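You operate a simulated robot arm through the tools that you are given. There is no shell and no other tool. Be economical: measure what you need, move in short steps, check, and stop when the job is done.

The job below is to be done with a simulated robot arm. You get a single attempt, and the scene is never put back.

## Task
Wipe the dust off the gate's eye and prove it with the test case.
Fine: red switch off first; green pad, back after; switch on, one check, green lamp, off. Hands clear of the reject flap. What is to be rubbed or washed off counts as gone when no trace of it is left.

Only the result counts: the job must be done as asked and must still hold three seconds after the hand-in. Knocking over, shifting, dropping, spilling or breaking anything else fails it.

## Robot
A 7-joint arm with a three-finger gripper on a trunk, on a base that drives. Base frame: it is fixed to the floor where the robot stands at the start and does not move with it; the origin is under the middle of the robot, x ahead of it, y to its left, z up. Units: mm, rad, N and s.
With the tool pointing down near the work surface it reaches from about 500 to 960 mm from the robot's upright axis, wherever it stands. Its first joint turns from -2.897 to 2.897 rad. Places, roughly: green pad [1000, -1000, 750]; red switch [600, -100, 1200]; something [600, -300, 1100]; weight dial [700, -200, 1300]; white check button [700, -400, 1200]. Payload 2.69 kg.
The TCP is the grasp point between the finger pads, 29 mm short of the fingertips. In the tool frame z runs along the fingers and y along their closing line. The gripper opens to 120 mm. The gripper's body begins 78 mm behind the TCP.
Orientation is that of the tool frame in the base frame, as [roll, pitch, yaw] about the fixed x, y, z axes, in that order (R = Rz(yaw) Ry(pitch) Rx(roll)). With the fingers straight down and closing along the base's y, the tool's x points along the base's -x, its y along +y and its z along -z.

## Interface
- The arm moves only by the tool nudge_tool. Its argument "targets" is text: rows parted by semicolons, each of 7 numbers parted by spaces: the shift along the tool's x, y, z in mm, then the turn, a rotation vector about the tool's x, y, z in rad, then the finger opening in mm, from 0 to 120. In form: x y z rx ry rz grip; .... A call has 1 to 20 rows; each row shifts and turns the commanded pose from where the row before left it, along the tool's axes as they then stand. A row lasts 0.2 s, in which the tool goes at most 50 mm and 0.15 rad; a call with a longer step from one row to the next is refused whole, and so is a gripper value outside its range. Where a pose cannot be reached the arm comes as near as it can. A force on the tool above 40 N (or 10 N above the force at the start of the call, whichever is more), or a blocked arm, ends the call early, and 0.2 s more pass. Each finger halts on what it meets, pressing with about 26 N; the grip force reading is that of the motor and also rises with nothing between the fingers. The clock runs only during rows and for 0.2 s after the last one: add rows that do not move to give the fingers time. It gives the time, the measured TCP pose, the force on the tool (base axes), the opening and the grip force at its end, in the units of the frame above (readings bear some noise), with the torque about the TCP (base axes, N m) and any sound that the robot's microphone picked up.
- Cameras (640 x 400 px; columns grow to the right, rows downward): "scene" is now at [198.4, 114.7, 1497.8]; the picture's right is [-0.82, -0.57, 0.00], its down [-0.29, 0.41, -0.87] and it looks along [0.49, -0.71, -0.50] (base axes); focal length 244 px, centre (320, 200). "wrist" rides on the gripper at [63, 0, -104] in the tool frame; the picture's right is [0.00, 1.00, 0.00], its down [-0.83, 0.00, -0.56] and it looks along [-0.56, 0.00, 0.83] (tool axes); focal length 275 px, centre (320, 200). There is no depth. A picture from a camera that has moved, and an enlarged one, comes with that camera's place and axes in the base frame and with its lens.
- capture(camera): a new picture of that camera. No time passes.
- raise_lower(by): slides the trunk up (or, below 0, down) by that many mm; the arm and the scene camera ride with it, the base frame stays. It gives what a move gives, with no picture.
- drive_base(legs): drives the robot by 1 to 6 legs, each [ahead, left, turn to the left] in mm, mm and rad, along the robot's own axes; the way and the turn of a leg run together, so that a leg with both is an arc; at most 1500 mm and 3.142 rad a leg. The arm and the cameras ride along, it lands a little off, and it stops where it bumps. It gives what a move gives.
- pan_tilt(pan, tilt): turns the head with the scene camera to pan (to the left, within 2.496 rad either way) and tilt (down, from -0.506 to 1.204), counted from straight ahead of the robot. It gives what a move gives.
- zoom(camera, box): a new picture of the part [left, top, right, bottom] of that camera's present view, enlarged. No time passes.
- sign_off(): hands the job in; it is judged then, once.

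Work in short steps. Places have to be worked out from the pictures, the camera data and where the tool is seen: move nearer, look again, correct. Check each grasp and each placing, and mend what went wrong. You have 120 turns and 78 pictures in all, those below and enlarged ones among them. Open the gripper and draw the arm clear of the work before you hand the job in, unless the task says otherwise; then end with one line.

The tools are called after ">>>" by a JSON object that holds its "op" and its "data". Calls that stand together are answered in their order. nudge_tool: Moves the arm, as the interface text tells. Its arguments: {"type":"object","properties":{"targets":{"type":"string"}},"required":["targets"]} The other tools are called the same way: raise_lower (by) slides the trunk up or down; drive_base (legs) drives the base; pan_tilt (pan, tilt) turns the head that bears the scene camera; capture (camera) takes a picture; zoom (camera, box) takes an enlarged picture of a part of a camera's view; sign_off () hands the job in.

At the start:

```text
clock: 0.0
eef_pos: [349.4, -367.6, 1413.7]
tool_rot: [3.141, 0.001, 3.141]
force: [-0.2, 1.1, -0.3]
torque: [-0.01, -0.02, -0.03]
width: 119.8
grip_force: 0.0
trunk travel left (down, up): [-475.0, 111.0]
robot x, y, heading: [-0.2, 0.3, 0.002]
head pan, tilt: [-0.965, 0.525]
```

scene: 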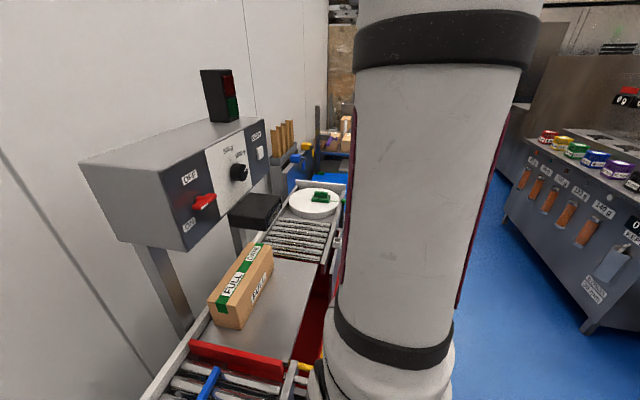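
wrist: 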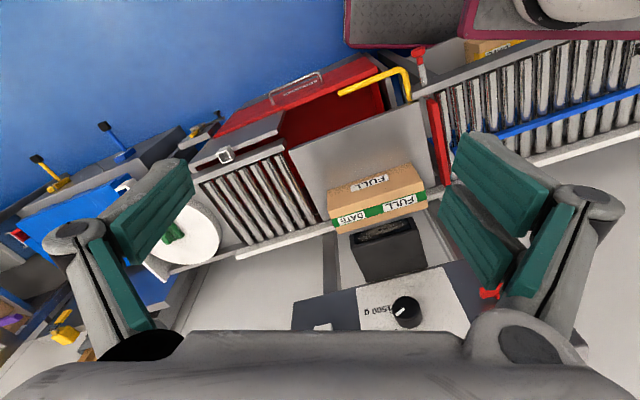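

The panel with the red switch, dial and white button is to the front right; the green pad lies on a white disc further on. I enlarge both to read them.

>>> {"op": "zoom", "data": {"camera": "scene", "box": [70, 60, 290, 250]}}

>>> {"op": "zoom", "data": {"camera": "scene", "box": [180, 100, 360, 400]}}

>>> {"op": "zoom", "data": {"camera": "wrist", "box": [120, 40, 480, 340]}}

```text
2.11 times, centred on (180, 155) of scene
camera zoom: at [198.4, 114.7, 1497.8], right [-0.82, -0.57, 0.0], down [-0.29, 0.41, -0.87], along [0.49, -0.71, -0.5], focal length 514 px, centre (615, 295)
```

zoom: 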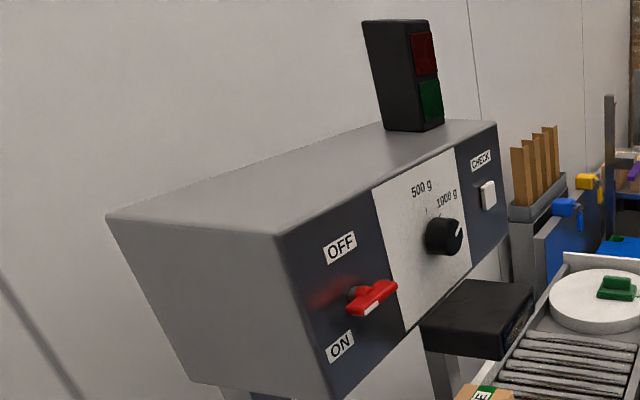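

```text
1.33 times, centred on (270, 250) of scene
camera zoom: at [198.4, 114.7, 1497.8], right [-0.82, -0.57, 0.0], down [-0.29, 0.41, -0.87], along [0.49, -0.71, -0.5], focal length 326 px, centre (387, 133)
```

zoom: 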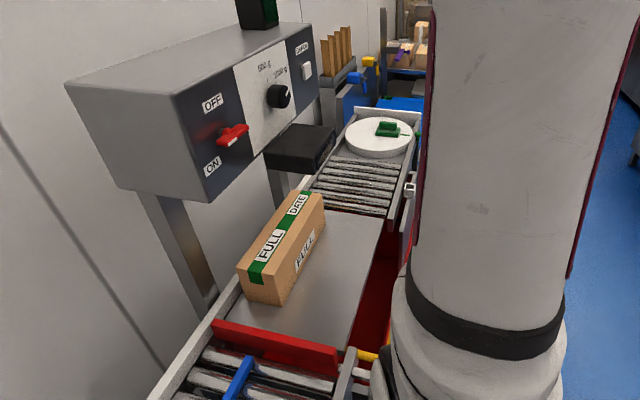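

```text
1.33 times, centred on (300, 190) of wrist
camera zoom: at [287.0, -368.6, 1519.2], right [0.0, 1.0, 0.0], down [0.83, 0.0, 0.56], along [0.56, 0.0, -0.83], focal length 367 px, centre (347, 213)
```

zoom: 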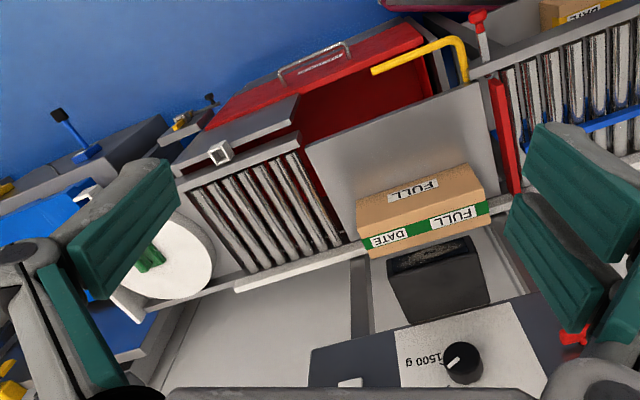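

I look around with the head to understand the rest of the scene: further to the right and closer down at the conveyor.

>>> {"op": "pan_tilt", "data": {"pan": -0.4, "tilt": 0.7}}

>>> {"op": "capture", "data": {"camera": "scene"}}

>>> {"op": "pan_tilt", "data": {"pan": -1.6, "tilt": 0.6}}

>>> {"op": "capture", "data": {"camera": "scene"}}

```text
clock: 1.0
eef_pos: [349.3, -368.2, 1415.6]
tool_rot: [-3.14, 0.0, 3.141]
force: [0.4, 0.9, -0.5]
torque: [0.01, -0.01, -0.01]
width: 120.0
grip_force: 0.1
trunk travel left (down, up): [-475.0, 111.0]
robot x, y, heading: [-3.8, 0.7, -0.001]
head pan, tilt: [-0.4, 0.7]
```

```text
72 pictures are left
camera scene: at [225.1, 155.9, 1482.4], right [-0.39, -0.92, 0.0], down [-0.59, 0.25, -0.77], along [0.7, -0.3, -0.64], focal length 244 px, centre (320, 200)
```

scene: 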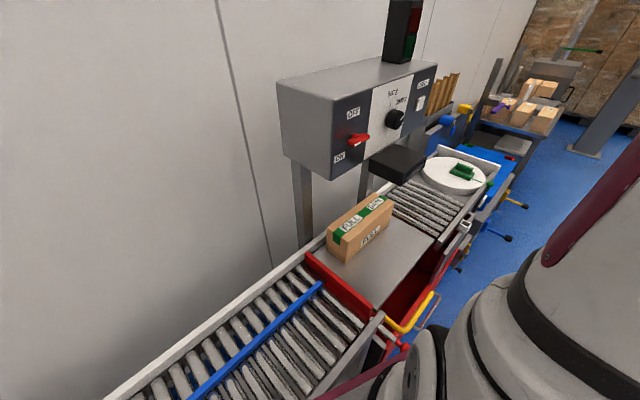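

```text
clock: 2.4
eef_pos: [349.6, -368.2, 1414.6]
tool_rot: [3.141, 0.0, 3.141]
force: [0.5, 0.1, -0.3]
torque: [-0.01, 0.01, -0.01]
width: 120.1
grip_force: 0.0
trunk travel left (down, up): [-475.0, 111.0]
robot x, y, heading: [-3.1, -2.3, -0.001]
head pan, tilt: [-1.6, 0.6]
```

```text
71 pictures are left
camera scene: at [144.4, 100.7, 1491.0], right [-1.0, 0.03, 0.0], down [0.02, 0.56, -0.83], along [-0.02, -0.82, -0.56], focal length 244 px, centre (320, 200)
```

scene: 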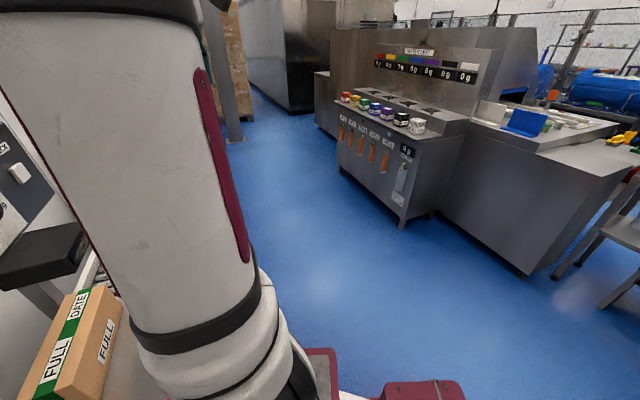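

The black box under the panel is likely the eye. I enlarge the wrist view of it and of the plate.

>>> {"op": "zoom", "data": {"camera": "wrist", "box": [320, 140, 480, 300]}}

>>> {"op": "zoom", "data": {"camera": "wrist", "box": [100, 180, 240, 290]}}

```text
2.50 times, centred on (400, 220) of wrist
camera zoom: at [287.0, -368.6, 1519.2], right [0.0, 1.0, 0.0], down [0.83, 0.0, 0.56], along [0.56, 0.0, -0.83], focal length 688 px, centre (120, 150)
```

zoom: 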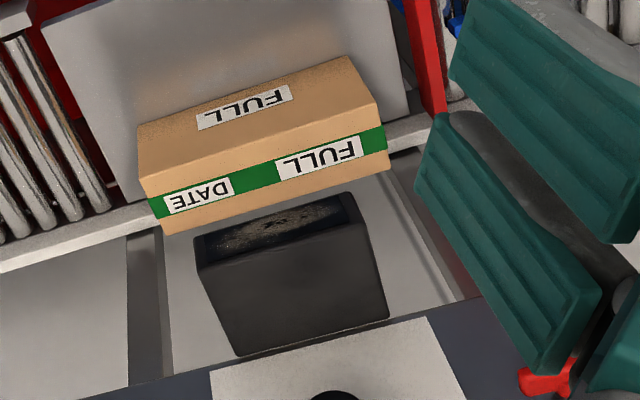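

```text
3.64 times, centred on (170, 235) of wrist
camera zoom: at [287.0, -368.6, 1519.2], right [0.0, 1.0, 0.0], down [0.83, 0.0, 0.56], along [0.56, 0.0, -0.83], focal length 1001 px, centre (866, 73)
```

zoom: 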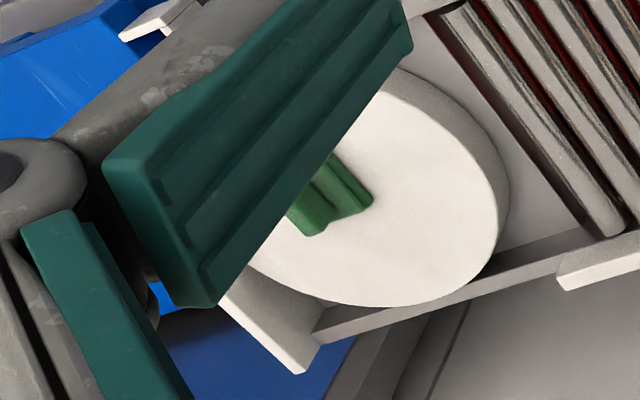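

The dusty window is the front of the black box. I turn the head back to the panel to see switch, dial and lamp in detail.

>>> {"op": "pan_tilt", "data": {"pan": -0.7, "tilt": 0.55}}

>>> {"op": "zoom", "data": {"camera": "scene", "box": [240, 100, 400, 200]}}

>>> {"op": "zoom", "data": {"camera": "scene", "box": [280, 160, 400, 240]}}

```text
clock: 3.6
eef_pos: [350.1, -368.4, 1413.9]
tool_rot: [3.141, 0.001, -3.139]
force: [-0.3, -0.6, 0.4]
torque: [0.03, -0.02, -0.01]
width: 120.2
grip_force: 0.1
trunk travel left (down, up): [-475.0, 111.0]
robot x, y, heading: [1.2, -0.1, 0.001]
head pan, tilt: [-0.7, 0.55]
```

```text
4.00 times, centred on (320, 150) of scene
camera zoom: at [215.6, 131.2, 1495.5], right [-0.64, -0.76, 0.0], down [-0.4, 0.34, -0.85], along [0.65, -0.55, -0.52], focal length 978 px, centre (320, 400)
```

zoom: 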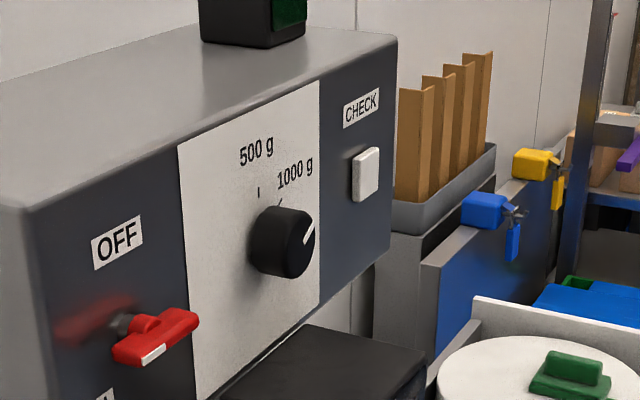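

```text
5.00 times, centred on (340, 200) of scene
camera zoom: at [215.6, 131.2, 1495.5], right [-0.64, -0.76, 0.0], down [-0.4, 0.34, -0.85], along [0.65, -0.55, -0.52], focal length 1222 px, centre (220, 200)
```

zoom: 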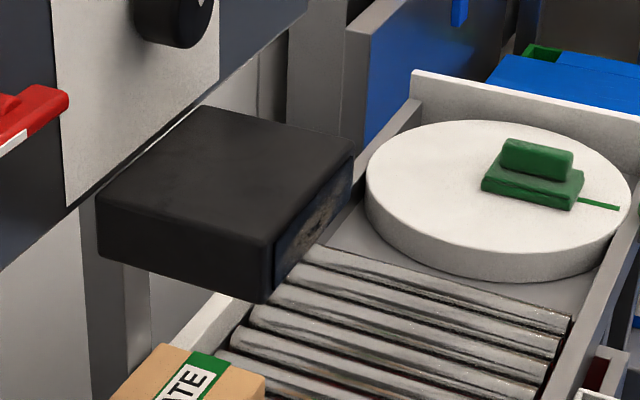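

The eye's window faces the conveyor, vertical. The pad is out of reach from here, so I look down at the floor beside the machine to see whether I can drive along it.

>>> {"op": "pan_tilt", "data": {"pan": -0.6, "tilt": 1.2}}

>>> {"op": "capture", "data": {"camera": "scene"}}

>>> {"op": "pan_tilt", "data": {"pan": -1.3, "tilt": 1.1}}

>>> {"op": "capture", "data": {"camera": "scene"}}

```text
clock: 4.6
eef_pos: [349.0, -368.5, 1414.6]
tool_rot: [3.141, 0.001, -3.141]
force: [0.0, 0.8, -0.6]
torque: [0.01, 0.01, -0.01]
width: 120.1
grip_force: 0.1
trunk travel left (down, up): [-475.0, 111.0]
robot x, y, heading: [-1.0, -3.1, 0.005]
head pan, tilt: [-0.6, 1.201]
```

```text
66 pictures are left
camera scene: at [193.1, 157.4, 1446.5], right [-0.57, -0.82, 0.0], down [-0.77, 0.53, -0.36], along [0.3, -0.21, -0.93], focal length 244 px, centre (320, 200)
```

scene: 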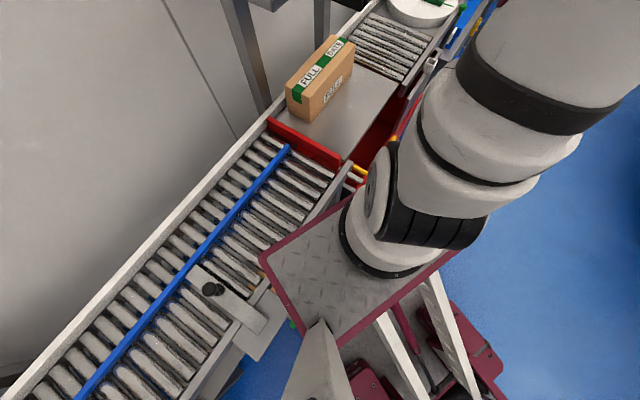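

```text
clock: 5.7
eef_pos: [348.7, -369.0, 1413.4]
tool_rot: [-3.141, 0.0, 3.14]
force: [0.2, 0.3, 0.1]
torque: [0.04, 0.01, 0.0]
width: 120.2
grip_force: 0.1
trunk travel left (down, up): [-475.0, 111.0]
robot x, y, heading: [0.4, 2.8, -0.005]
head pan, tilt: [-1.3, 1.1]
```

```text
65 pictures are left
camera scene: at [163.8, 128.3, 1452.4], right [-0.96, -0.27, 0.0], down [-0.24, 0.86, -0.45], along [0.12, -0.44, -0.89], focal length 244 px, centre (320, 200)
```

scene: 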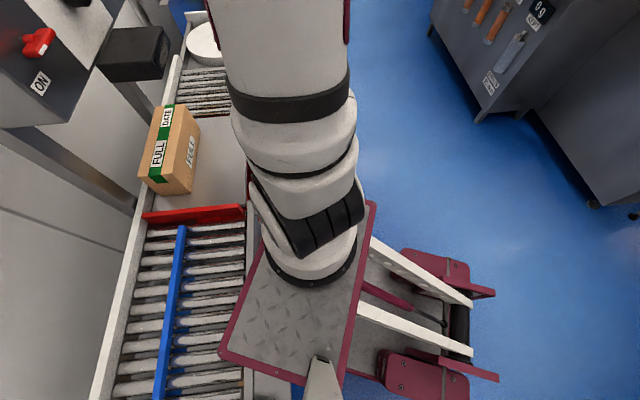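

The robot stands close to the conveyor with its arm plate near its edge; the line runs about 23° off my y axis (along [0.39, -0.92]). I back off, then drive along the machine and turn to face it.

>>> {"op": "drive_base", "data": {"legs": [[-250, 0, 0], [234, -679, 0], [0, 0, 0.4]]}}

>>> {"op": "pan_tilt", "data": {"pan": 0.1, "tilt": 0.7}}

>>> {"op": "capture", "data": {"camera": "scene"}}

>>> {"op": "capture", "data": {"camera": "wrist"}}

```text
clock: 12.2
eef_pos: [457.8, -883.2, 1414.4]
tool_rot: [3.141, 0.001, -2.737]
force: [-0.1, -0.1, 0.2]
torque: [0.0, -0.04, 0.0]
width: 120.0
grip_force: 0.0
trunk travel left (down, up): [-475.0, 111.0]
robot x, y, heading: [-9.2, -679.7, 0.407]
head pan, tilt: [-1.3, 1.1]
```

```text
clock: 13.8
eef_pos: [458.2, -883.8, 1414.0]
tool_rot: [-3.142, 0.0, -2.738]
force: [0.0, -0.8, -0.4]
torque: [-0.04, -0.02, -0.02]
width: 119.9
grip_force: 0.0
trunk travel left (down, up): [-475.0, 111.0]
robot x, y, heading: [-8.1, -684.5, 0.401]
head pan, tilt: [0.099, 0.7]
```

```text
64 pictures are left
camera scene: at [125.4, -409.5, 1482.4], right [0.48, -0.88, 0.0], down [-0.56, -0.31, -0.76], along [0.67, 0.37, -0.64], focal length 244 px, centre (320, 200)
```

scene: 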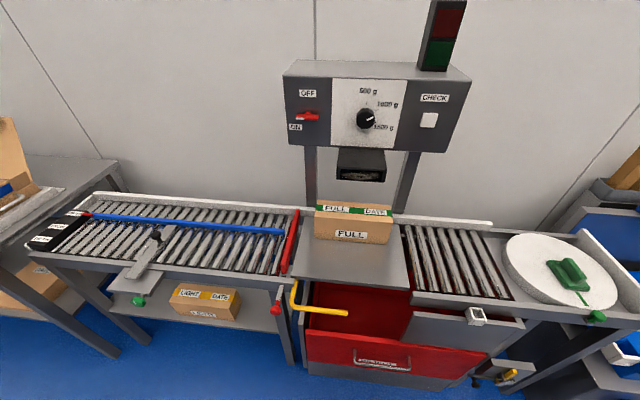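

```text
63 pictures are left
camera wrist: at [400.4, -908.5, 1519.2], right [-0.4, 0.92, 0.0], down [0.76, 0.33, 0.56], along [0.51, 0.22, -0.83], focal length 275 px, centre (320, 200)
```

wrist: 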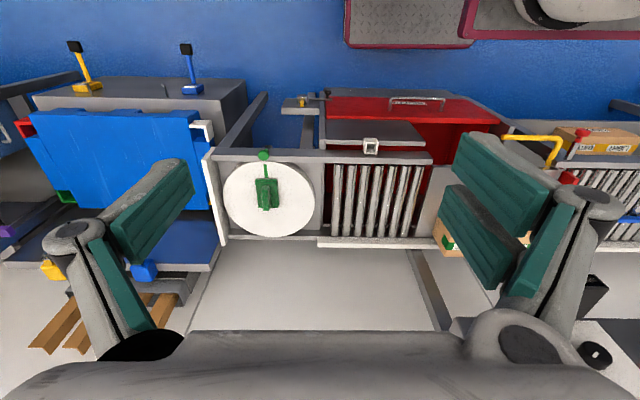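

A clear view now. I enlarge panel, eye, and pad (there seems to be a green cord to the pad).

>>> {"op": "zoom", "data": {"camera": "scene", "box": [270, 50, 480, 190]}}

>>> {"op": "zoom", "data": {"camera": "scene", "box": [480, 210, 640, 340]}}

>>> {"op": "zoom", "data": {"camera": "scene", "box": [270, 140, 430, 260]}}

>>> {"op": "zoom", "data": {"camera": "wrist", "box": [200, 130, 340, 250]}}

```text
2.86 times, centred on (375, 120) of scene
camera zoom: at [125.4, -409.5, 1482.4], right [0.48, -0.88, 0.0], down [-0.56, -0.31, -0.76], along [0.67, 0.37, -0.64], focal length 698 px, centre (163, 429)
```

zoom: 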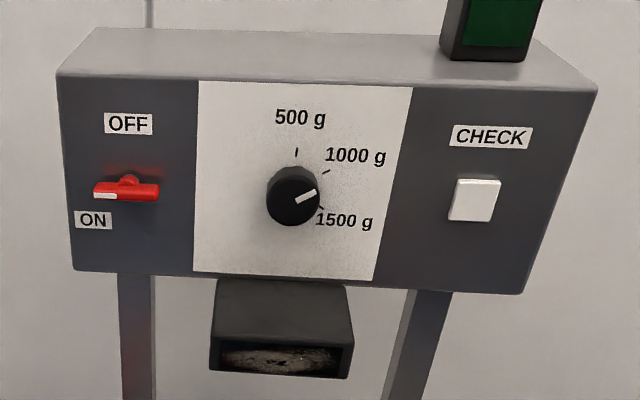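

```text
3.08 times, centred on (560, 275) of scene
camera zoom: at [125.4, -409.5, 1482.4], right [0.48, -0.88, 0.0], down [-0.56, -0.31, -0.76], along [0.67, 0.37, -0.64], focal length 752 px, centre (-418, -31)
```

zoom: 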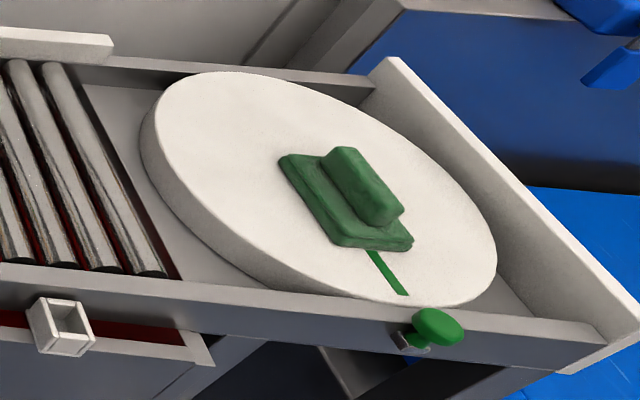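

```text
3.33 times, centred on (350, 200) of scene
camera zoom: at [125.4, -409.5, 1482.4], right [0.48, -0.88, 0.0], down [-0.56, -0.31, -0.76], along [0.67, 0.37, -0.64], focal length 815 px, centre (220, 200)
```

zoom: 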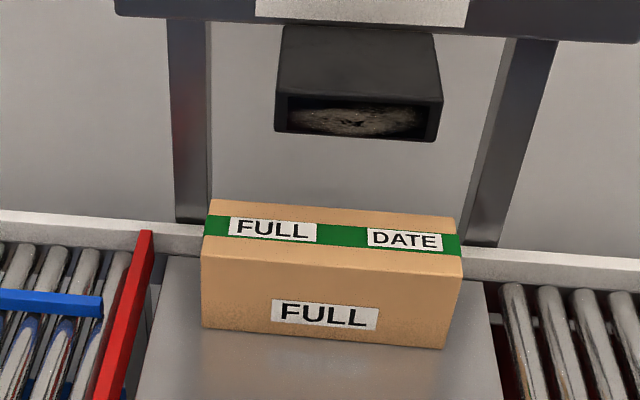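

```text
3.33 times, centred on (270, 190) of wrist
camera zoom: at [400.4, -908.5, 1519.2], right [-0.4, 0.92, 0.0], down [0.76, 0.33, 0.56], along [0.51, 0.22, -0.83], focal length 918 px, centre (487, 233)
```

zoom: 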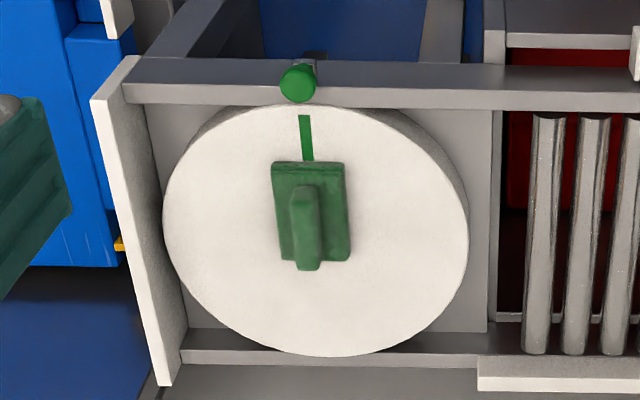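

The switch bar's white tip is at the left, by ON; OFF is above. I bring the tool forward and turn it to point horizontally at the machine (the arm moves well above the conveyor).

>>> {"op": "nudge_tool", "data": {"targets": "-47 0 0 0 0 0 60; -47 0 0 0 0 0 60; -47 0 0 0 0 0 60; -47 0 0 0 0 0 60; -47 0 0 0 0 0 60; -47 0 0 0 0 0 60; 0 0 0 0 -0.143 0 60; 0 0 0 0 -0.143 0 60; 0 0 0 0 -0.143 0 60; 0 0 0 0 -0.143 0 60; 0 0 0 0 -0.143 0 60; 0 0 0 0 -0.143 0 60; 0 0 0 0 -0.143 0 60; 0 0 0 0 -0.143 0 60; 0 0 0 0 -0.143 0 60; 0 0 0 0 -0.143 0 60; 0 0 0 0 -0.141 0 60"}}

>>> {"op": "capture", "data": {"camera": "scene"}}

```text
clock: 17.4
eef_pos: [717.2, -771.4, 1415.1]
tool_rot: [-0.4, 1.567, 0.005]
force: [-0.5, 1.1, 0.1]
torque: [0.01, 0.02, -0.02]
width: 60.0
grip_force: 0.1
trunk travel left (down, up): [-475.0, 111.0]
robot x, y, heading: [-11.9, -683.7, 0.405]
head pan, tilt: [0.099, 0.7]
```

```text
58 pictures are left
camera scene: at [125.2, -409.3, 1482.4], right [0.48, -0.88, 0.0], down [-0.56, -0.31, -0.77], along [0.67, 0.37, -0.64], focal length 244 px, centre (320, 200)
```

scene: 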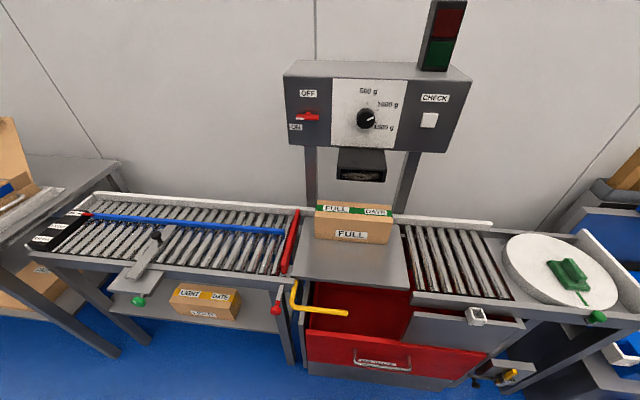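

The tool points at the machine, well clear. Now I slide it left and down to a spot in front of the switch.

>>> {"op": "nudge_tool", "data": {"targets": "12 46.5 0 0 0 0 60; 12 46.5 0 0 0 0 60; 12 46.5 0 0 0 0 60; 12 46.5 0 0 0 0 60; 12 46.5 0 0 0 0 60; 12 46.5 0 0 0 0 60; 12 46.5 0 0 0 0 60; 12 46.5 0 0 0 0 60; 12 46.5 0 0 0 0 60; 12 46.5 0 0 0 0 60; 12 46.5 0 0 0 0 60; 12 46.5 0 0 0 0 60; 12 46.5 0 0 0 0 60; 12 46.5 0 0 0 0 60"}}

>>> {"op": "capture", "data": {"camera": "wrist"}}

>>> {"op": "capture", "data": {"camera": "scene"}}

```text
clock: 19.5
eef_pos: [603.7, -361.6, 1324.0]
tool_rot: [1.78, 1.237, 2.29]
force: [0.1, -0.7, -0.1]
torque: [0.02, -0.01, 0.03]
width: 59.9
grip_force: 0.0
out of reach, approached as far as the arm can: row 5, 6, 7, 8, 9
trunk travel left (down, up): [-475.0, 111.0]
robot x, y, heading: [-8.7, -683.7, 0.407]
head pan, tilt: [0.099, 0.7]
stopped in row 10: the arm was blocked; the commanded pose is now the measured one
```

```text
57 pictures are left
camera wrist: at [501.2, -397.9, 1270.9], right [-0.45, 0.83, 0.32], down [-0.3, -0.48, 0.82], along [0.84, 0.28, 0.47], focal length 275 px, centre (320, 200)
```

wrist: 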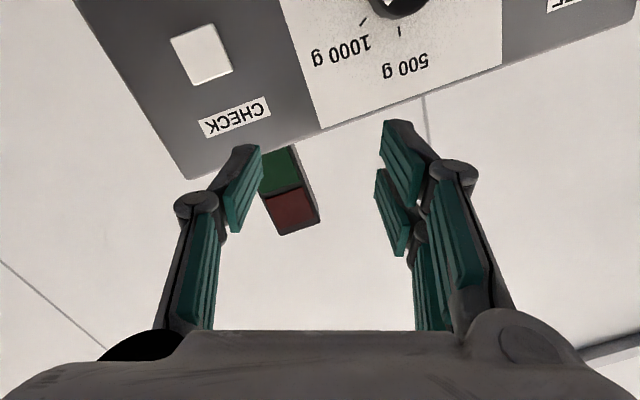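

```text
56 pictures are left
camera scene: at [79.9, -369.2, 1486.0], right [0.94, -0.33, 0.0], down [-0.2, -0.58, -0.79], along [0.26, 0.75, -0.61], focal length 244 px, centre (320, 200)
```

scene: 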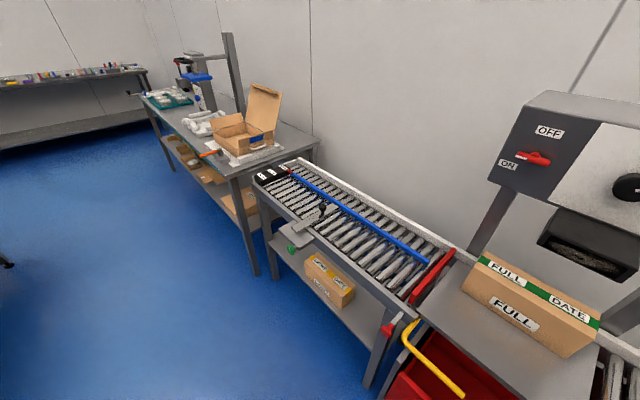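

The arm brushed the robot's own head, which sits on its left; nothing in the scene was touched. I back the arm out to the right and straighten it; the panel work should be done with the robot standing further left.

>>> {"op": "nudge_tool", "data": {"targets": "-15 -46 0 0 0 0 60; -15 -46 0 0 0 0 60; -15 -46 0 0 0 0 60; -15 -46 0 0 0 0 60; 0 -10 -10 0 0 -0.109 60; 0 -10 -10 0 0 -0.109 60; 0 -10 -10 0 0 -0.109 60; 0 0 0 0.12 0 0 60; 0 0 0 0 -0.07 0 60; 0 0 0 0 0 0 60"}}

>>> {"op": "pan_tilt", "data": {"pan": 0.0, "tilt": 0.6}}

>>> {"op": "capture", "data": {"camera": "scene"}}

```text
clock: 21.7
eef_pos: [687.9, -569.7, 1318.0]
tool_rot: [-1.153, 1.551, -0.753]
force: [-1.0, 0.8, 1.1]
torque: [0.02, 0.0, -0.01]
width: 60.0
grip_force: 0.0
trunk travel left (down, up): [-475.0, 111.0]
robot x, y, heading: [-11.3, -682.0, 0.403]
head pan, tilt: [0.099, 0.7]
```

```text
clock: 22.4
eef_pos: [688.2, -570.8, 1318.6]
tool_rot: [-1.151, 1.552, -0.754]
force: [-0.4, -0.4, -0.6]
torque: [0.02, -0.04, 0.03]
width: 60.0
grip_force: 0.1
trunk travel left (down, up): [-475.0, 111.0]
robot x, y, heading: [-8.6, -682.8, 0.409]
head pan, tilt: [0.0, 0.6]
```

```text
55 pictures are left
camera scene: at [132.4, -415.6, 1491.0], right [0.39, -0.92, 0.0], down [-0.52, -0.22, -0.82], along [0.76, 0.33, -0.57], focal length 244 px, centre (320, 200)
```

scene: 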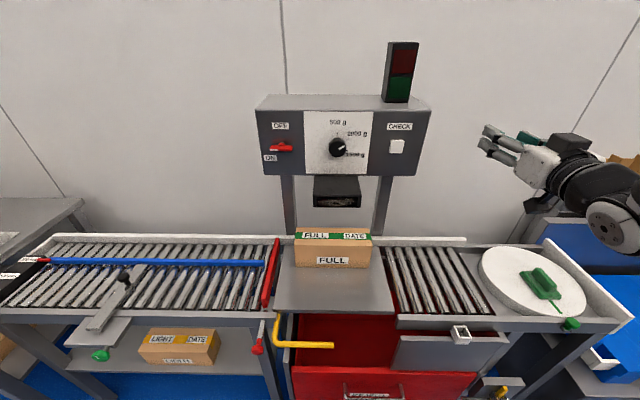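

The head is fine and the arm is straight again. I draw the tool back a bit and drive the robot left along the line, so that the tool comes in front of the switch with the arm on the right.

>>> {"op": "nudge_tool", "data": {"targets": "0 0 -40 0 0 0 60; 0 0 -40 0 0 0 60; 0 0 0 0 0 0 60"}}

>>> {"op": "drive_base", "data": {"legs": [[0, 470, 0]]}}

>>> {"op": "capture", "data": {"camera": "wrist"}}

>>> {"op": "capture", "data": {"camera": "scene"}}

```text
clock: 23.2
eef_pos: [632.6, -607.8, 1329.9]
tool_rot: [-1.225, 1.553, -0.824]
force: [-0.5, -0.5, 0.6]
torque: [0.04, -0.01, 0.01]
width: 59.8
grip_force: 0.1
out of reach, approached as far as the arm can: row 2
trunk travel left (down, up): [-475.0, 111.0]
robot x, y, heading: [-9.6, -685.2, 0.405]
head pan, tilt: [0.0, 0.6]
```

```text
clock: 26.0
eef_pos: [445.3, -169.5, 1331.0]
tool_rot: [-1.244, 1.554, -0.84]
force: [0.1, -0.1, 0.5]
torque: [-0.02, -0.02, -0.02]
width: 60.3
grip_force: 0.0
trunk travel left (down, up): [-475.0, 111.0]
robot x, y, heading: [-199.9, -245.4, 0.406]
head pan, tilt: [0.0, 0.6]
```

```text
54 pictures are left
camera wrist: at [349.8, -211.2, 1267.0], right [-0.39, 0.92, -0.02], down [-0.52, -0.2, 0.83], along [0.76, 0.33, 0.56], focal length 275 px, centre (320, 200)
```

wrist: 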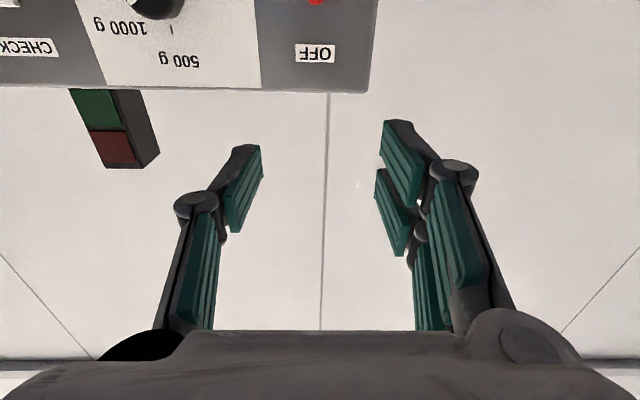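

```text
53 pictures are left
camera scene: at [-56.8, 23.0, 1491.0], right [0.4, -0.92, 0.0], down [-0.52, -0.22, -0.83], along [0.76, 0.33, -0.56], focal length 244 px, centre (320, 200)
```

scene: 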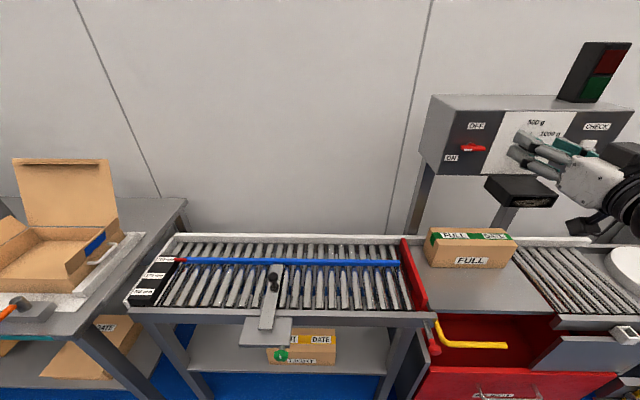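

Tool is in front of the switch but 85 mm too high. I lower it and rotate the gripper a quarter turn so that the fingers close vertically, which also tilts the camera view sideways; first just lower and look.

>>> {"op": "nudge_tool", "data": {"targets": "30 0 0 0 0 0 60; 30 0 0 0 0 0 60; 26 -5 0 0 0 0 60; 0 0 0 0 0 0 60"}}

>>> {"op": "capture", "data": {"camera": "wrist"}}

>>> {"op": "zoom", "data": {"camera": "scene", "box": [420, 80, 580, 200]}}

```text
clock: 27.0
eef_pos: [471.4, -186.5, 1254.9]
tool_rot: [-1.274, 1.554, -0.869]
force: [0.3, -0.3, -0.1]
torque: [0.01, -0.02, 0.01]
width: 60.0
grip_force: 0.2
out of reach, approached as far as the arm can: row 1, 2, 3
trunk travel left (down, up): [-475.0, 111.0]
robot x, y, heading: [-197.6, -242.8, 0.41]
head pan, tilt: [0.0, 0.6]
```

```text
52 pictures are left
camera wrist: at [377.1, -227.8, 1192.8], right [-0.39, 0.92, -0.02], down [-0.52, -0.2, 0.83], along [0.76, 0.34, 0.56], focal length 275 px, centre (320, 200)
```

wrist: 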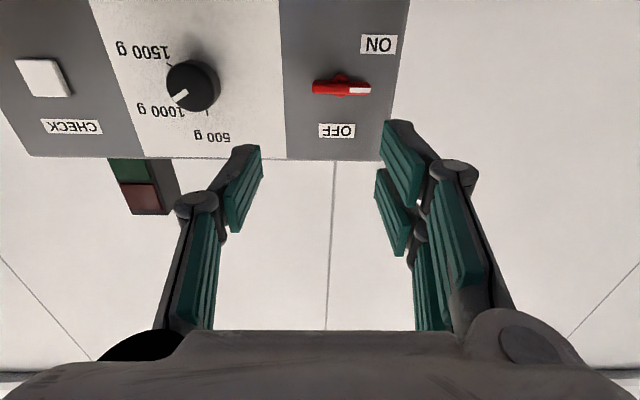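

```text
3.33 times, centred on (500, 140) of scene
camera zoom: at [-56.9, 23.1, 1491.0], right [0.4, -0.92, 0.0], down [-0.52, -0.22, -0.83], along [0.76, 0.33, -0.56], focal length 815 px, centre (-280, 400)
```

zoom: 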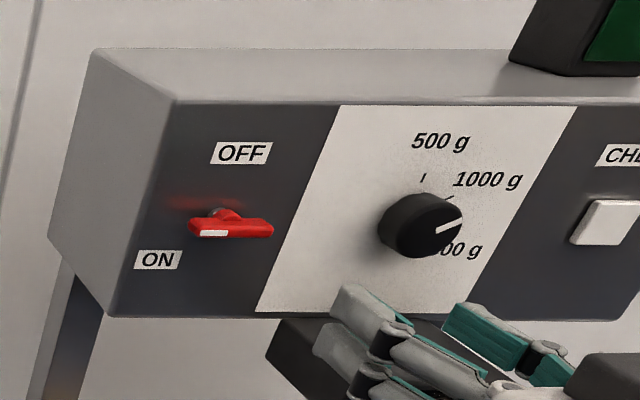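

The switch is a bar knob: white tip left = ON, OFF is straight up; it sits near [636, -98, 1250]. I turn the gripper −90° about its axis while easing forward, so the fingers will close above and below the bar.

>>> {"op": "nudge_tool", "data": {"targets": "0 0 15 0 0 0 60; 0 0 15 0 0 -0.1428 60; 0 0 5 0 0 -0.1428 60; 0 0 5 0 0 -0.1428 60; 0 0 5 0 0 -0.1428 60; 0 0 5 0 0 -0.1428 60; 0 0 5 0 0 -0.1428 60; 0 0 5 0 0 -0.1428 60; 0 0 5 0 0 -0.1428 60; 0 0 5 0 0 -0.1428 60; 0 0 5 0 0 -0.1428 60; 0 0 5 0 0 -0.1428 60; 0 0 0 0 0 0 60"}}

>>> {"op": "capture", "data": {"camera": "wrist"}}

```text
clock: 29.8
eef_pos: [536.6, -147.9, 1296.6]
tool_rot: [-1.581, -0.011, -1.173]
force: [-0.8, -0.7, -0.5]
torque: [0.02, 0.01, -0.03]
width: 60.2
grip_force: 0.0
out of reach, approached as far as the arm can: row 11, 12
trunk travel left (down, up): [-475.0, 111.0]
robot x, y, heading: [-197.4, -246.4, 0.406]
head pan, tilt: [0.0, 0.6]
```

```text
50 pictures are left
camera wrist: at [465.2, -246.7, 1298.2], right [0.0, -0.02, -1.0], down [-0.83, 0.55, -0.01], along [0.55, 0.83, -0.02], focal length 275 px, centre (320, 200)
```

wrist: 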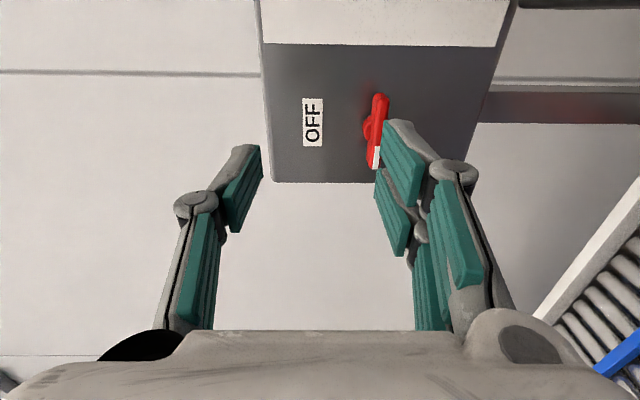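

The fingers must go 46 mm lower; the arm seems at a limit, so I lower the trunk by that much instead (its plate is well above the conveyor).

>>> {"op": "raise_lower", "data": {"by": -45}}

>>> {"op": "capture", "data": {"camera": "wrist"}}

```text
clock: 30.7
eef_pos: [567.7, -133.9, 1249.4]
tool_rot: [-1.581, -0.009, -1.172]
force: [-0.2, -0.2, -0.2]
torque: [0.01, 0.05, 0.02]
width: 59.8
grip_force: 0.0
trunk travel left (down, up): [-430.0, 156.0]
robot x, y, heading: [-197.6, -244.7, 0.413]
head pan, tilt: [0.0, 0.6]
```

```text
49 pictures are left
camera wrist: at [497.9, -232.7, 1252.7], right [0.0, -0.02, -1.0], down [-0.83, 0.55, -0.01], along [0.55, 0.83, -0.02], focal length 275 px, centre (320, 200)
```

wrist: 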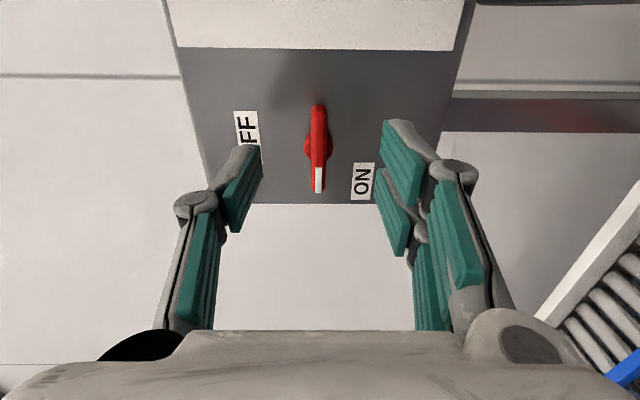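

The bar is now centred between the fingers vertically. I ease forward 45 mm and a little left, then look.

>>> {"op": "nudge_tool", "data": {"targets": "-4 0 20 0 0 0 60; -4 0 20 0 0 0 60; 0 0 0 0 0 0 60"}}

>>> {"op": "capture", "data": {"camera": "wrist"}}

```text
clock: 31.5
eef_pos: [602.6, -110.6, 1250.0]
tool_rot: [-1.587, -0.009, -1.174]
force: [0.0, -0.4, 0.6]
torque: [0.03, 0.0, -0.02]
width: 59.9
grip_force: 0.3
trunk travel left (down, up): [-430.0, 156.0]
robot x, y, heading: [-200.8, -245.3, 0.404]
head pan, tilt: [0.0, 0.6]
```

```text
48 pictures are left
camera wrist: at [531.2, -210.2, 1253.9], right [-0.01, -0.02, -1.0], down [-0.83, 0.55, 0.0], along [0.55, 0.83, -0.02], focal length 275 px, centre (320, 200)
```

wrist: 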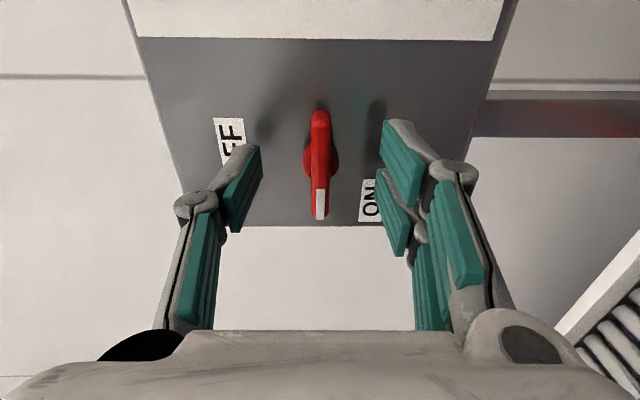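

Still about 35–55 mm short of the bar and slightly right of its pivot. I go 22 mm forward and 5 mm left.

>>> {"op": "nudge_tool", "data": {"targets": "-5 0 11 0 0 0 60; 0 0 11 0 0 0 60; 0 0 0 0 0 0 60"}}

>>> {"op": "capture", "data": {"camera": "wrist"}}

>>> {"op": "zoom", "data": {"camera": "scene", "box": [420, 60, 580, 180]}}

```text
clock: 32.3
eef_pos: [617.3, -97.3, 1252.6]
tool_rot: [-1.587, -0.004, -1.177]
force: [-24.2, -6.1, 2.0]
torque: [-0.02, -0.04, -0.16]
width: 64.8
grip_force: 10.2
trunk travel left (down, up): [-430.0, 156.0]
robot x, y, heading: [-196.7, -243.5, 0.402]
head pan, tilt: [0.0, 0.6]
```

```text
47 pictures are left
camera wrist: at [546.8, -196.9, 1255.2], right [-0.01, -0.02, -1.0], down [-0.83, 0.55, 0.0], along [0.55, 0.83, -0.02], focal length 275 px, centre (320, 200)
```

wrist: 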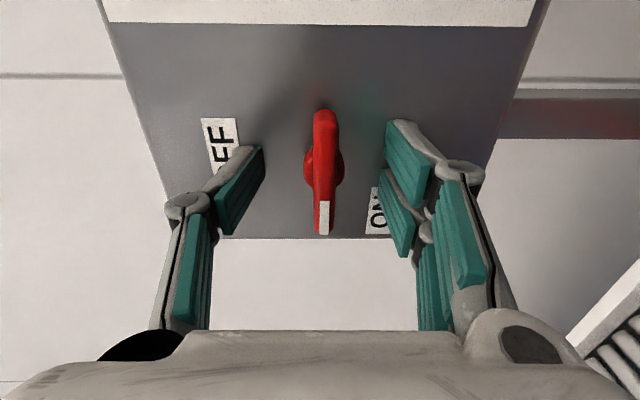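

```text
3.33 times, centred on (500, 120) of scene
camera zoom: at [-25.2, 36.8, 1445.9], right [0.4, -0.92, 0.0], down [-0.52, -0.22, -0.83], along [0.76, 0.33, -0.56], focal length 815 px, centre (-280, 467)
```

zoom: 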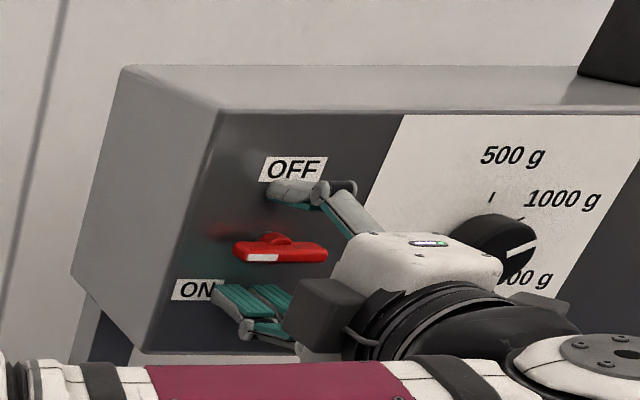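

The fingertips touch the panel (24 N), so its face is at 29 mm beyond the TCP; the bar lies between the pads. I back off 8 mm and close on the bar.

>>> {"op": "nudge_tool", "data": {"targets": "3 0 -8 0 0 0 60; 0 0 0 0 0 0 60; 0 0 0 0 0 0 30; 0 0 0 0 0 0 10; 0 0 0 0 0 0 4; 0 0 0 0 0 0 4"}}

>>> {"op": "capture", "data": {"camera": "wrist"}}

```text
clock: 33.7
eef_pos: [614.2, -102.7, 1250.7]
tool_rot: [-1.589, -0.007, -1.174]
force: [11.7, 1.8, 11.0]
torque: [0.19, -0.45, -0.06]
width: 18.2
grip_force: 43.2
trunk travel left (down, up): [-430.0, 156.0]
robot x, y, heading: [-192.3, -241.1, 0.407]
head pan, tilt: [0.0, 0.6]
```

```text
45 pictures are left
camera wrist: at [543.4, -201.9, 1254.4], right [-0.01, -0.02, -1.0], down [-0.83, 0.55, 0.0], along [0.55, 0.83, -0.02], focal length 275 px, centre (320, 200)
```

wrist: 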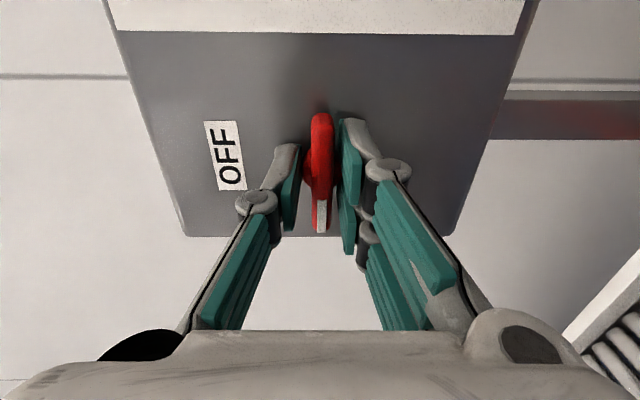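

The opening of 18 mm suggests the tips hold the round boss behind the bar. I open, back off 12 mm and close again on the bar alone.

>>> {"op": "nudge_tool", "data": {"targets": "0 0 0 0 0 0 40; 0 0 -12 0 0 0 40; 0 0 0 0 0 0 40; 0 0 0 0 0 0 15; 0 0 0 0 0 0 4; 0 0 0 0 0 0 4"}}

>>> {"op": "zoom", "data": {"camera": "wrist", "box": [200, 80, 440, 260]}}

```text
clock: 35.1
eef_pos: [602.1, -110.5, 1250.4]
tool_rot: [-1.588, -0.004, -1.177]
force: [-23.5, -6.6, -7.9]
torque: [0.13, 0.26, -0.37]
width: 9.7
grip_force: 37.7
trunk travel left (down, up): [-430.0, 156.0]
robot x, y, heading: [-199.1, -245.2, 0.409]
head pan, tilt: [0.0, 0.6]
```

```text
2.22 times, centred on (320, 170) of wrist
camera zoom: at [529.9, -208.3, 1253.5], right [-0.01, -0.02, -1.0], down [-0.83, 0.55, 0.0], along [0.55, 0.83, -0.02], focal length 612 px, centre (320, 267)
```

zoom: 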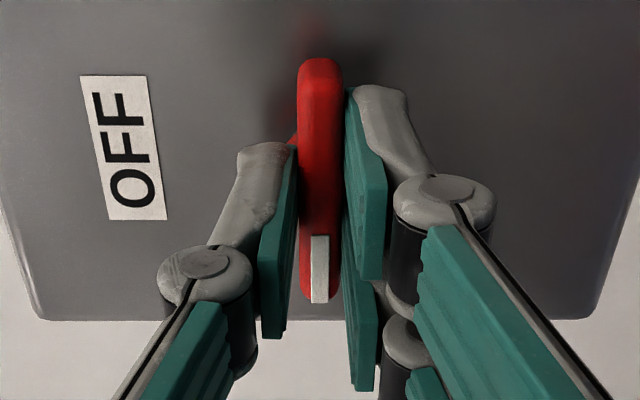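

Now 9.7 mm: the bar itself is held. I turn the tool +90° about its axis, taking the white tip from left to up.

>>> {"op": "nudge_tool", "data": {"targets": "0 0 0 0 0 0.13 4; 0 0 0 0 0 0.13 4; 0 0 0 0 0 0.13 4; 0 0 0 0 0 0.13 4; 0 0 0 0 0 0.13 4; 0 0 0 0 0 0.13 4; 0 0 0 0 0 0 4"}}

>>> {"op": "zoom", "data": {"camera": "wrist", "box": [200, 60, 440, 240]}}

```text
clock: 35.8
eef_pos: [602.4, -111.0, 1248.6]
tool_rot: [-1.581, 0.298, -1.178]
force: [-15.5, -2.0, 0.8]
torque: [0.12, -0.25, 0.55]
width: 9.8
grip_force: 38.0
trunk travel left (down, up): [-430.0, 156.0]
robot x, y, heading: [-198.6, -246.8, 0.406]
head pan, tilt: [0.0, 0.6]
stopped in row 3: the force on the tool passed its limit at 42 N (the readings are from after the stop); the commanded pose is now the measured one
```

```text
2.22 times, centred on (320, 150) of wrist
camera zoom: at [528.9, -205.8, 1233.3], right [-0.12, 0.26, -0.96], down [-0.82, 0.52, 0.25], along [0.56, 0.81, 0.15], focal length 612 px, centre (320, 311)
```

zoom: 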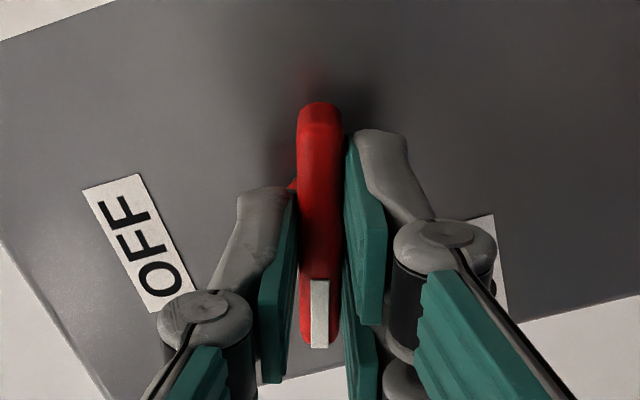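

The bar turns with the tool (0.3 rad so far) but the force peaked. I go on in smaller steps.

>>> {"op": "nudge_tool", "data": {"targets": "0 0 0 0 0 0.06 4; 0 0 0 0 0 0.06 4; 0 0 0 0 0 0.06 4; 0 0 0 0 0 0.06 4; 0 0 0 0 0 0.06 4; 0 0 0 0 0 0.06 4; 0 0 0 0 0 0.06 4; 0 0 0 0 0 0.06 4; 0 0 0 0 0 0.06 4; 0 0 0 0 0 0.06 4; 0 0 0 0 0 0 4"}}

>>> {"op": "zoom", "data": {"camera": "wrist", "box": [200, 60, 440, 240]}}

```text
clock: 38.2
eef_pos: [602.1, -109.3, 1249.5]
tool_rot: [-1.59, 0.9, -1.188]
force: [-35.2, -2.8, -14.6]
torque: [0.23, -0.48, 0.75]
width: 10.0
grip_force: 36.9
trunk travel left (down, up): [-430.0, 156.0]
robot x, y, heading: [-196.1, -245.2, 0.408]
head pan, tilt: [0.0, 0.6]
```

```text
2.22 times, centred on (320, 150) of wrist
camera zoom: at [520.4, -186.2, 1202.0], right [-0.31, 0.72, -0.62], down [-0.71, 0.27, 0.66], along [0.64, 0.64, 0.42], focal length 612 px, centre (320, 311)
```

zoom: 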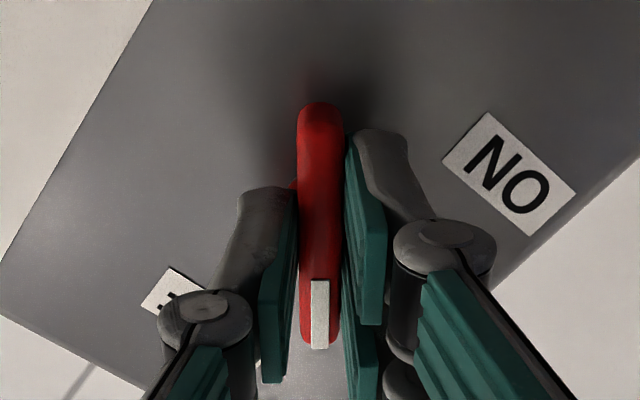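

At 0.9 rad with a push-back force; I ease 2 mm back and turn the remaining 0.67 rad.

>>> {"op": "nudge_tool", "data": {"targets": "0 0 -2 0 0 0 4; 0 0 0 0 0 0.06 4; 0 0 0 0 0 0.06 4; 0 0 0 0 0 0.06 4; 0 0 0 0 0 0.06 4; 0 0 0 0 0 0.06 4; 0 0 0 0 0 0.06 4; 0 0 0 0 0 0.06 4; 0 0 0 0 0 0.06 4; 0 0 0 0 0 0.06 4; 0 0 0 0 0 0.06 4; 0 0 0 0 0 0.07 4; 0 0 0 0 0 0 4"}}

>>> {"op": "zoom", "data": {"camera": "wrist", "box": [200, 60, 440, 240]}}

```text
clock: 41.0
eef_pos: [600.0, -108.3, 1249.0]
tool_rot: [-3.113, 1.559, -2.716]
force: [4.8, 14.2, 2.7]
torque: [0.03, -0.15, 0.18]
width: 10.3
grip_force: 37.3
trunk travel left (down, up): [-430.0, 156.0]
robot x, y, heading: [-199.3, -246.7, 0.406]
head pan, tilt: [0.0, 0.6]
```

```text
2.22 times, centred on (320, 150) of wrist
camera zoom: at [504.7, -149.7, 1187.9], right [-0.39, 0.92, 0.0], down [-0.5, -0.21, 0.84], along [0.77, 0.33, 0.55], focal length 612 px, centre (320, 311)
```

zoom: 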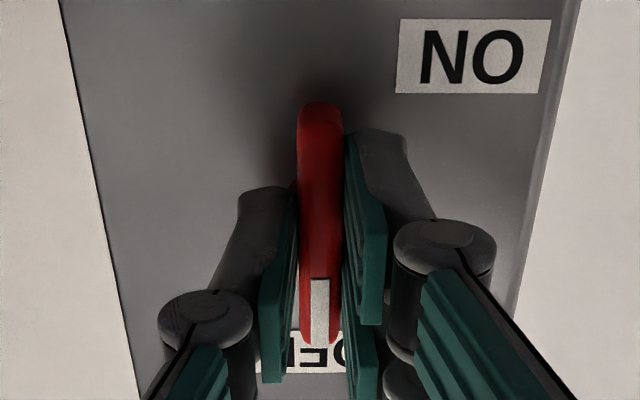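

The white tip now points up at OFF. I release, back off and check it.

>>> {"op": "nudge_tool", "data": {"targets": "0 0 0 0 0 0 40; 0 0 0 0 0 0 40; 0 0 -25 0 0 0 40; 0 0 -25 0 0 0 40; 0 0 -25 0 0 0 40; 0 0 0 0 0 0 40"}}

>>> {"op": "capture", "data": {"camera": "wrist"}}

```text
clock: 42.4
eef_pos: [531.2, -138.1, 1249.9]
tool_rot: [-3.075, 1.559, -2.679]
force: [0.0, -0.3, -0.3]
torque: [0.01, 0.04, -0.03]
width: 40.3
grip_force: 0.1
trunk travel left (down, up): [-430.0, 156.0]
robot x, y, heading: [-198.2, -248.6, 0.404]
head pan, tilt: [0.0, 0.6]
```

```text
40 pictures are left
camera wrist: at [434.5, -180.2, 1188.6], right [-0.39, 0.92, -0.01], down [-0.51, -0.21, 0.84], along [0.77, 0.33, 0.55], focal length 275 px, centre (320, 200)
```

wrist: 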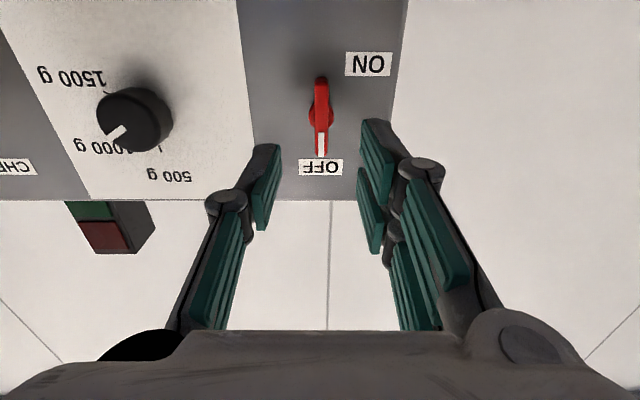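

OFF is set and nothing else moved. I draw the tool back and drive right along the line toward the pad.

>>> {"op": "nudge_tool", "data": {"targets": "0 0 -25 0 0 0 40; 0 0 -25 0 0 0 40; 0 0 0 0 0 0 40"}}

>>> {"op": "drive_base", "data": {"legs": [[0, -600, 0]]}}

>>> {"op": "nudge_tool", "data": {"targets": "0 0 0 0 0.143 0 60; 0 0 0 0 0.143 0 60; 0 0 0 0 0.143 0 60; 0 0 0 0 0.143 0 60; 0 0 0 0 0.143 0 60; 0 0 0 0 0.143 0 60; 0 0 0 0 0.143 0 60; 0 0 0 0 0.143 0 60; 0 0 0 0 0.143 0 60; 0 0 0 0 0.143 0 60; 0 0 0 0 0.131 0 60; 0 0 0 0 0 0 60"}}

>>> {"op": "capture", "data": {"camera": "wrist"}}

```text
clock: 43.2
eef_pos: [492.4, -160.8, 1251.6]
tool_rot: [-3.075, 1.559, -2.678]
force: [-0.7, 0.8, 0.3]
torque: [-0.01, 0.0, 0.0]
width: 40.0
grip_force: 0.0
out of reach, approached as far as the arm can: row 2
trunk travel left (down, up): [-430.0, 156.0]
robot x, y, heading: [-198.1, -242.2, 0.406]
head pan, tilt: [0.0, 0.6]
```

```text
clock: 46.6
eef_pos: [727.4, -711.3, 1251.4]
tool_rot: [-3.081, 1.558, -2.686]
force: [1.0, -0.8, -0.1]
torque: [-0.01, 0.0, -0.01]
width: 39.8
grip_force: 0.2
trunk travel left (down, up): [-430.0, 156.0]
robot x, y, heading: [38.8, -789.7, 0.401]
head pan, tilt: [0.0, 0.6]
```

```text
clock: 49.2
eef_pos: [726.4, -709.4, 1250.8]
tool_rot: [-3.14, -0.003, -2.749]
force: [-0.3, 0.6, 0.6]
torque: [-0.02, -0.03, 0.02]
width: 60.2
grip_force: 0.0
trunk travel left (down, up): [-430.0, 156.0]
robot x, y, heading: [34.7, -788.6, 0.405]
head pan, tilt: [0.0, 0.6]
```

```text
39 pictures are left
camera wrist: at [668.9, -734.6, 1357.1], right [-0.39, 0.92, 0.0], down [0.77, 0.32, 0.55], along [0.51, 0.21, -0.83], focal length 275 px, centre (320, 200)
```

wrist: 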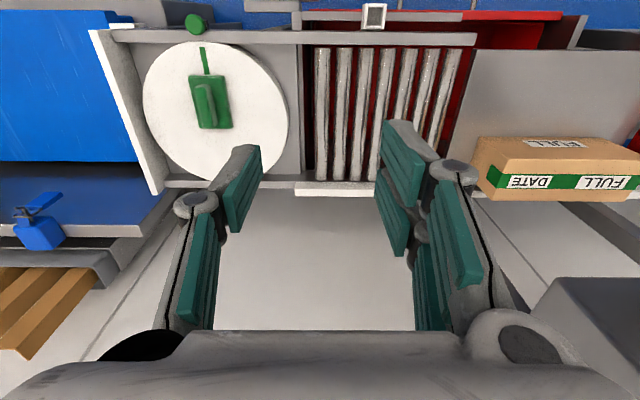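

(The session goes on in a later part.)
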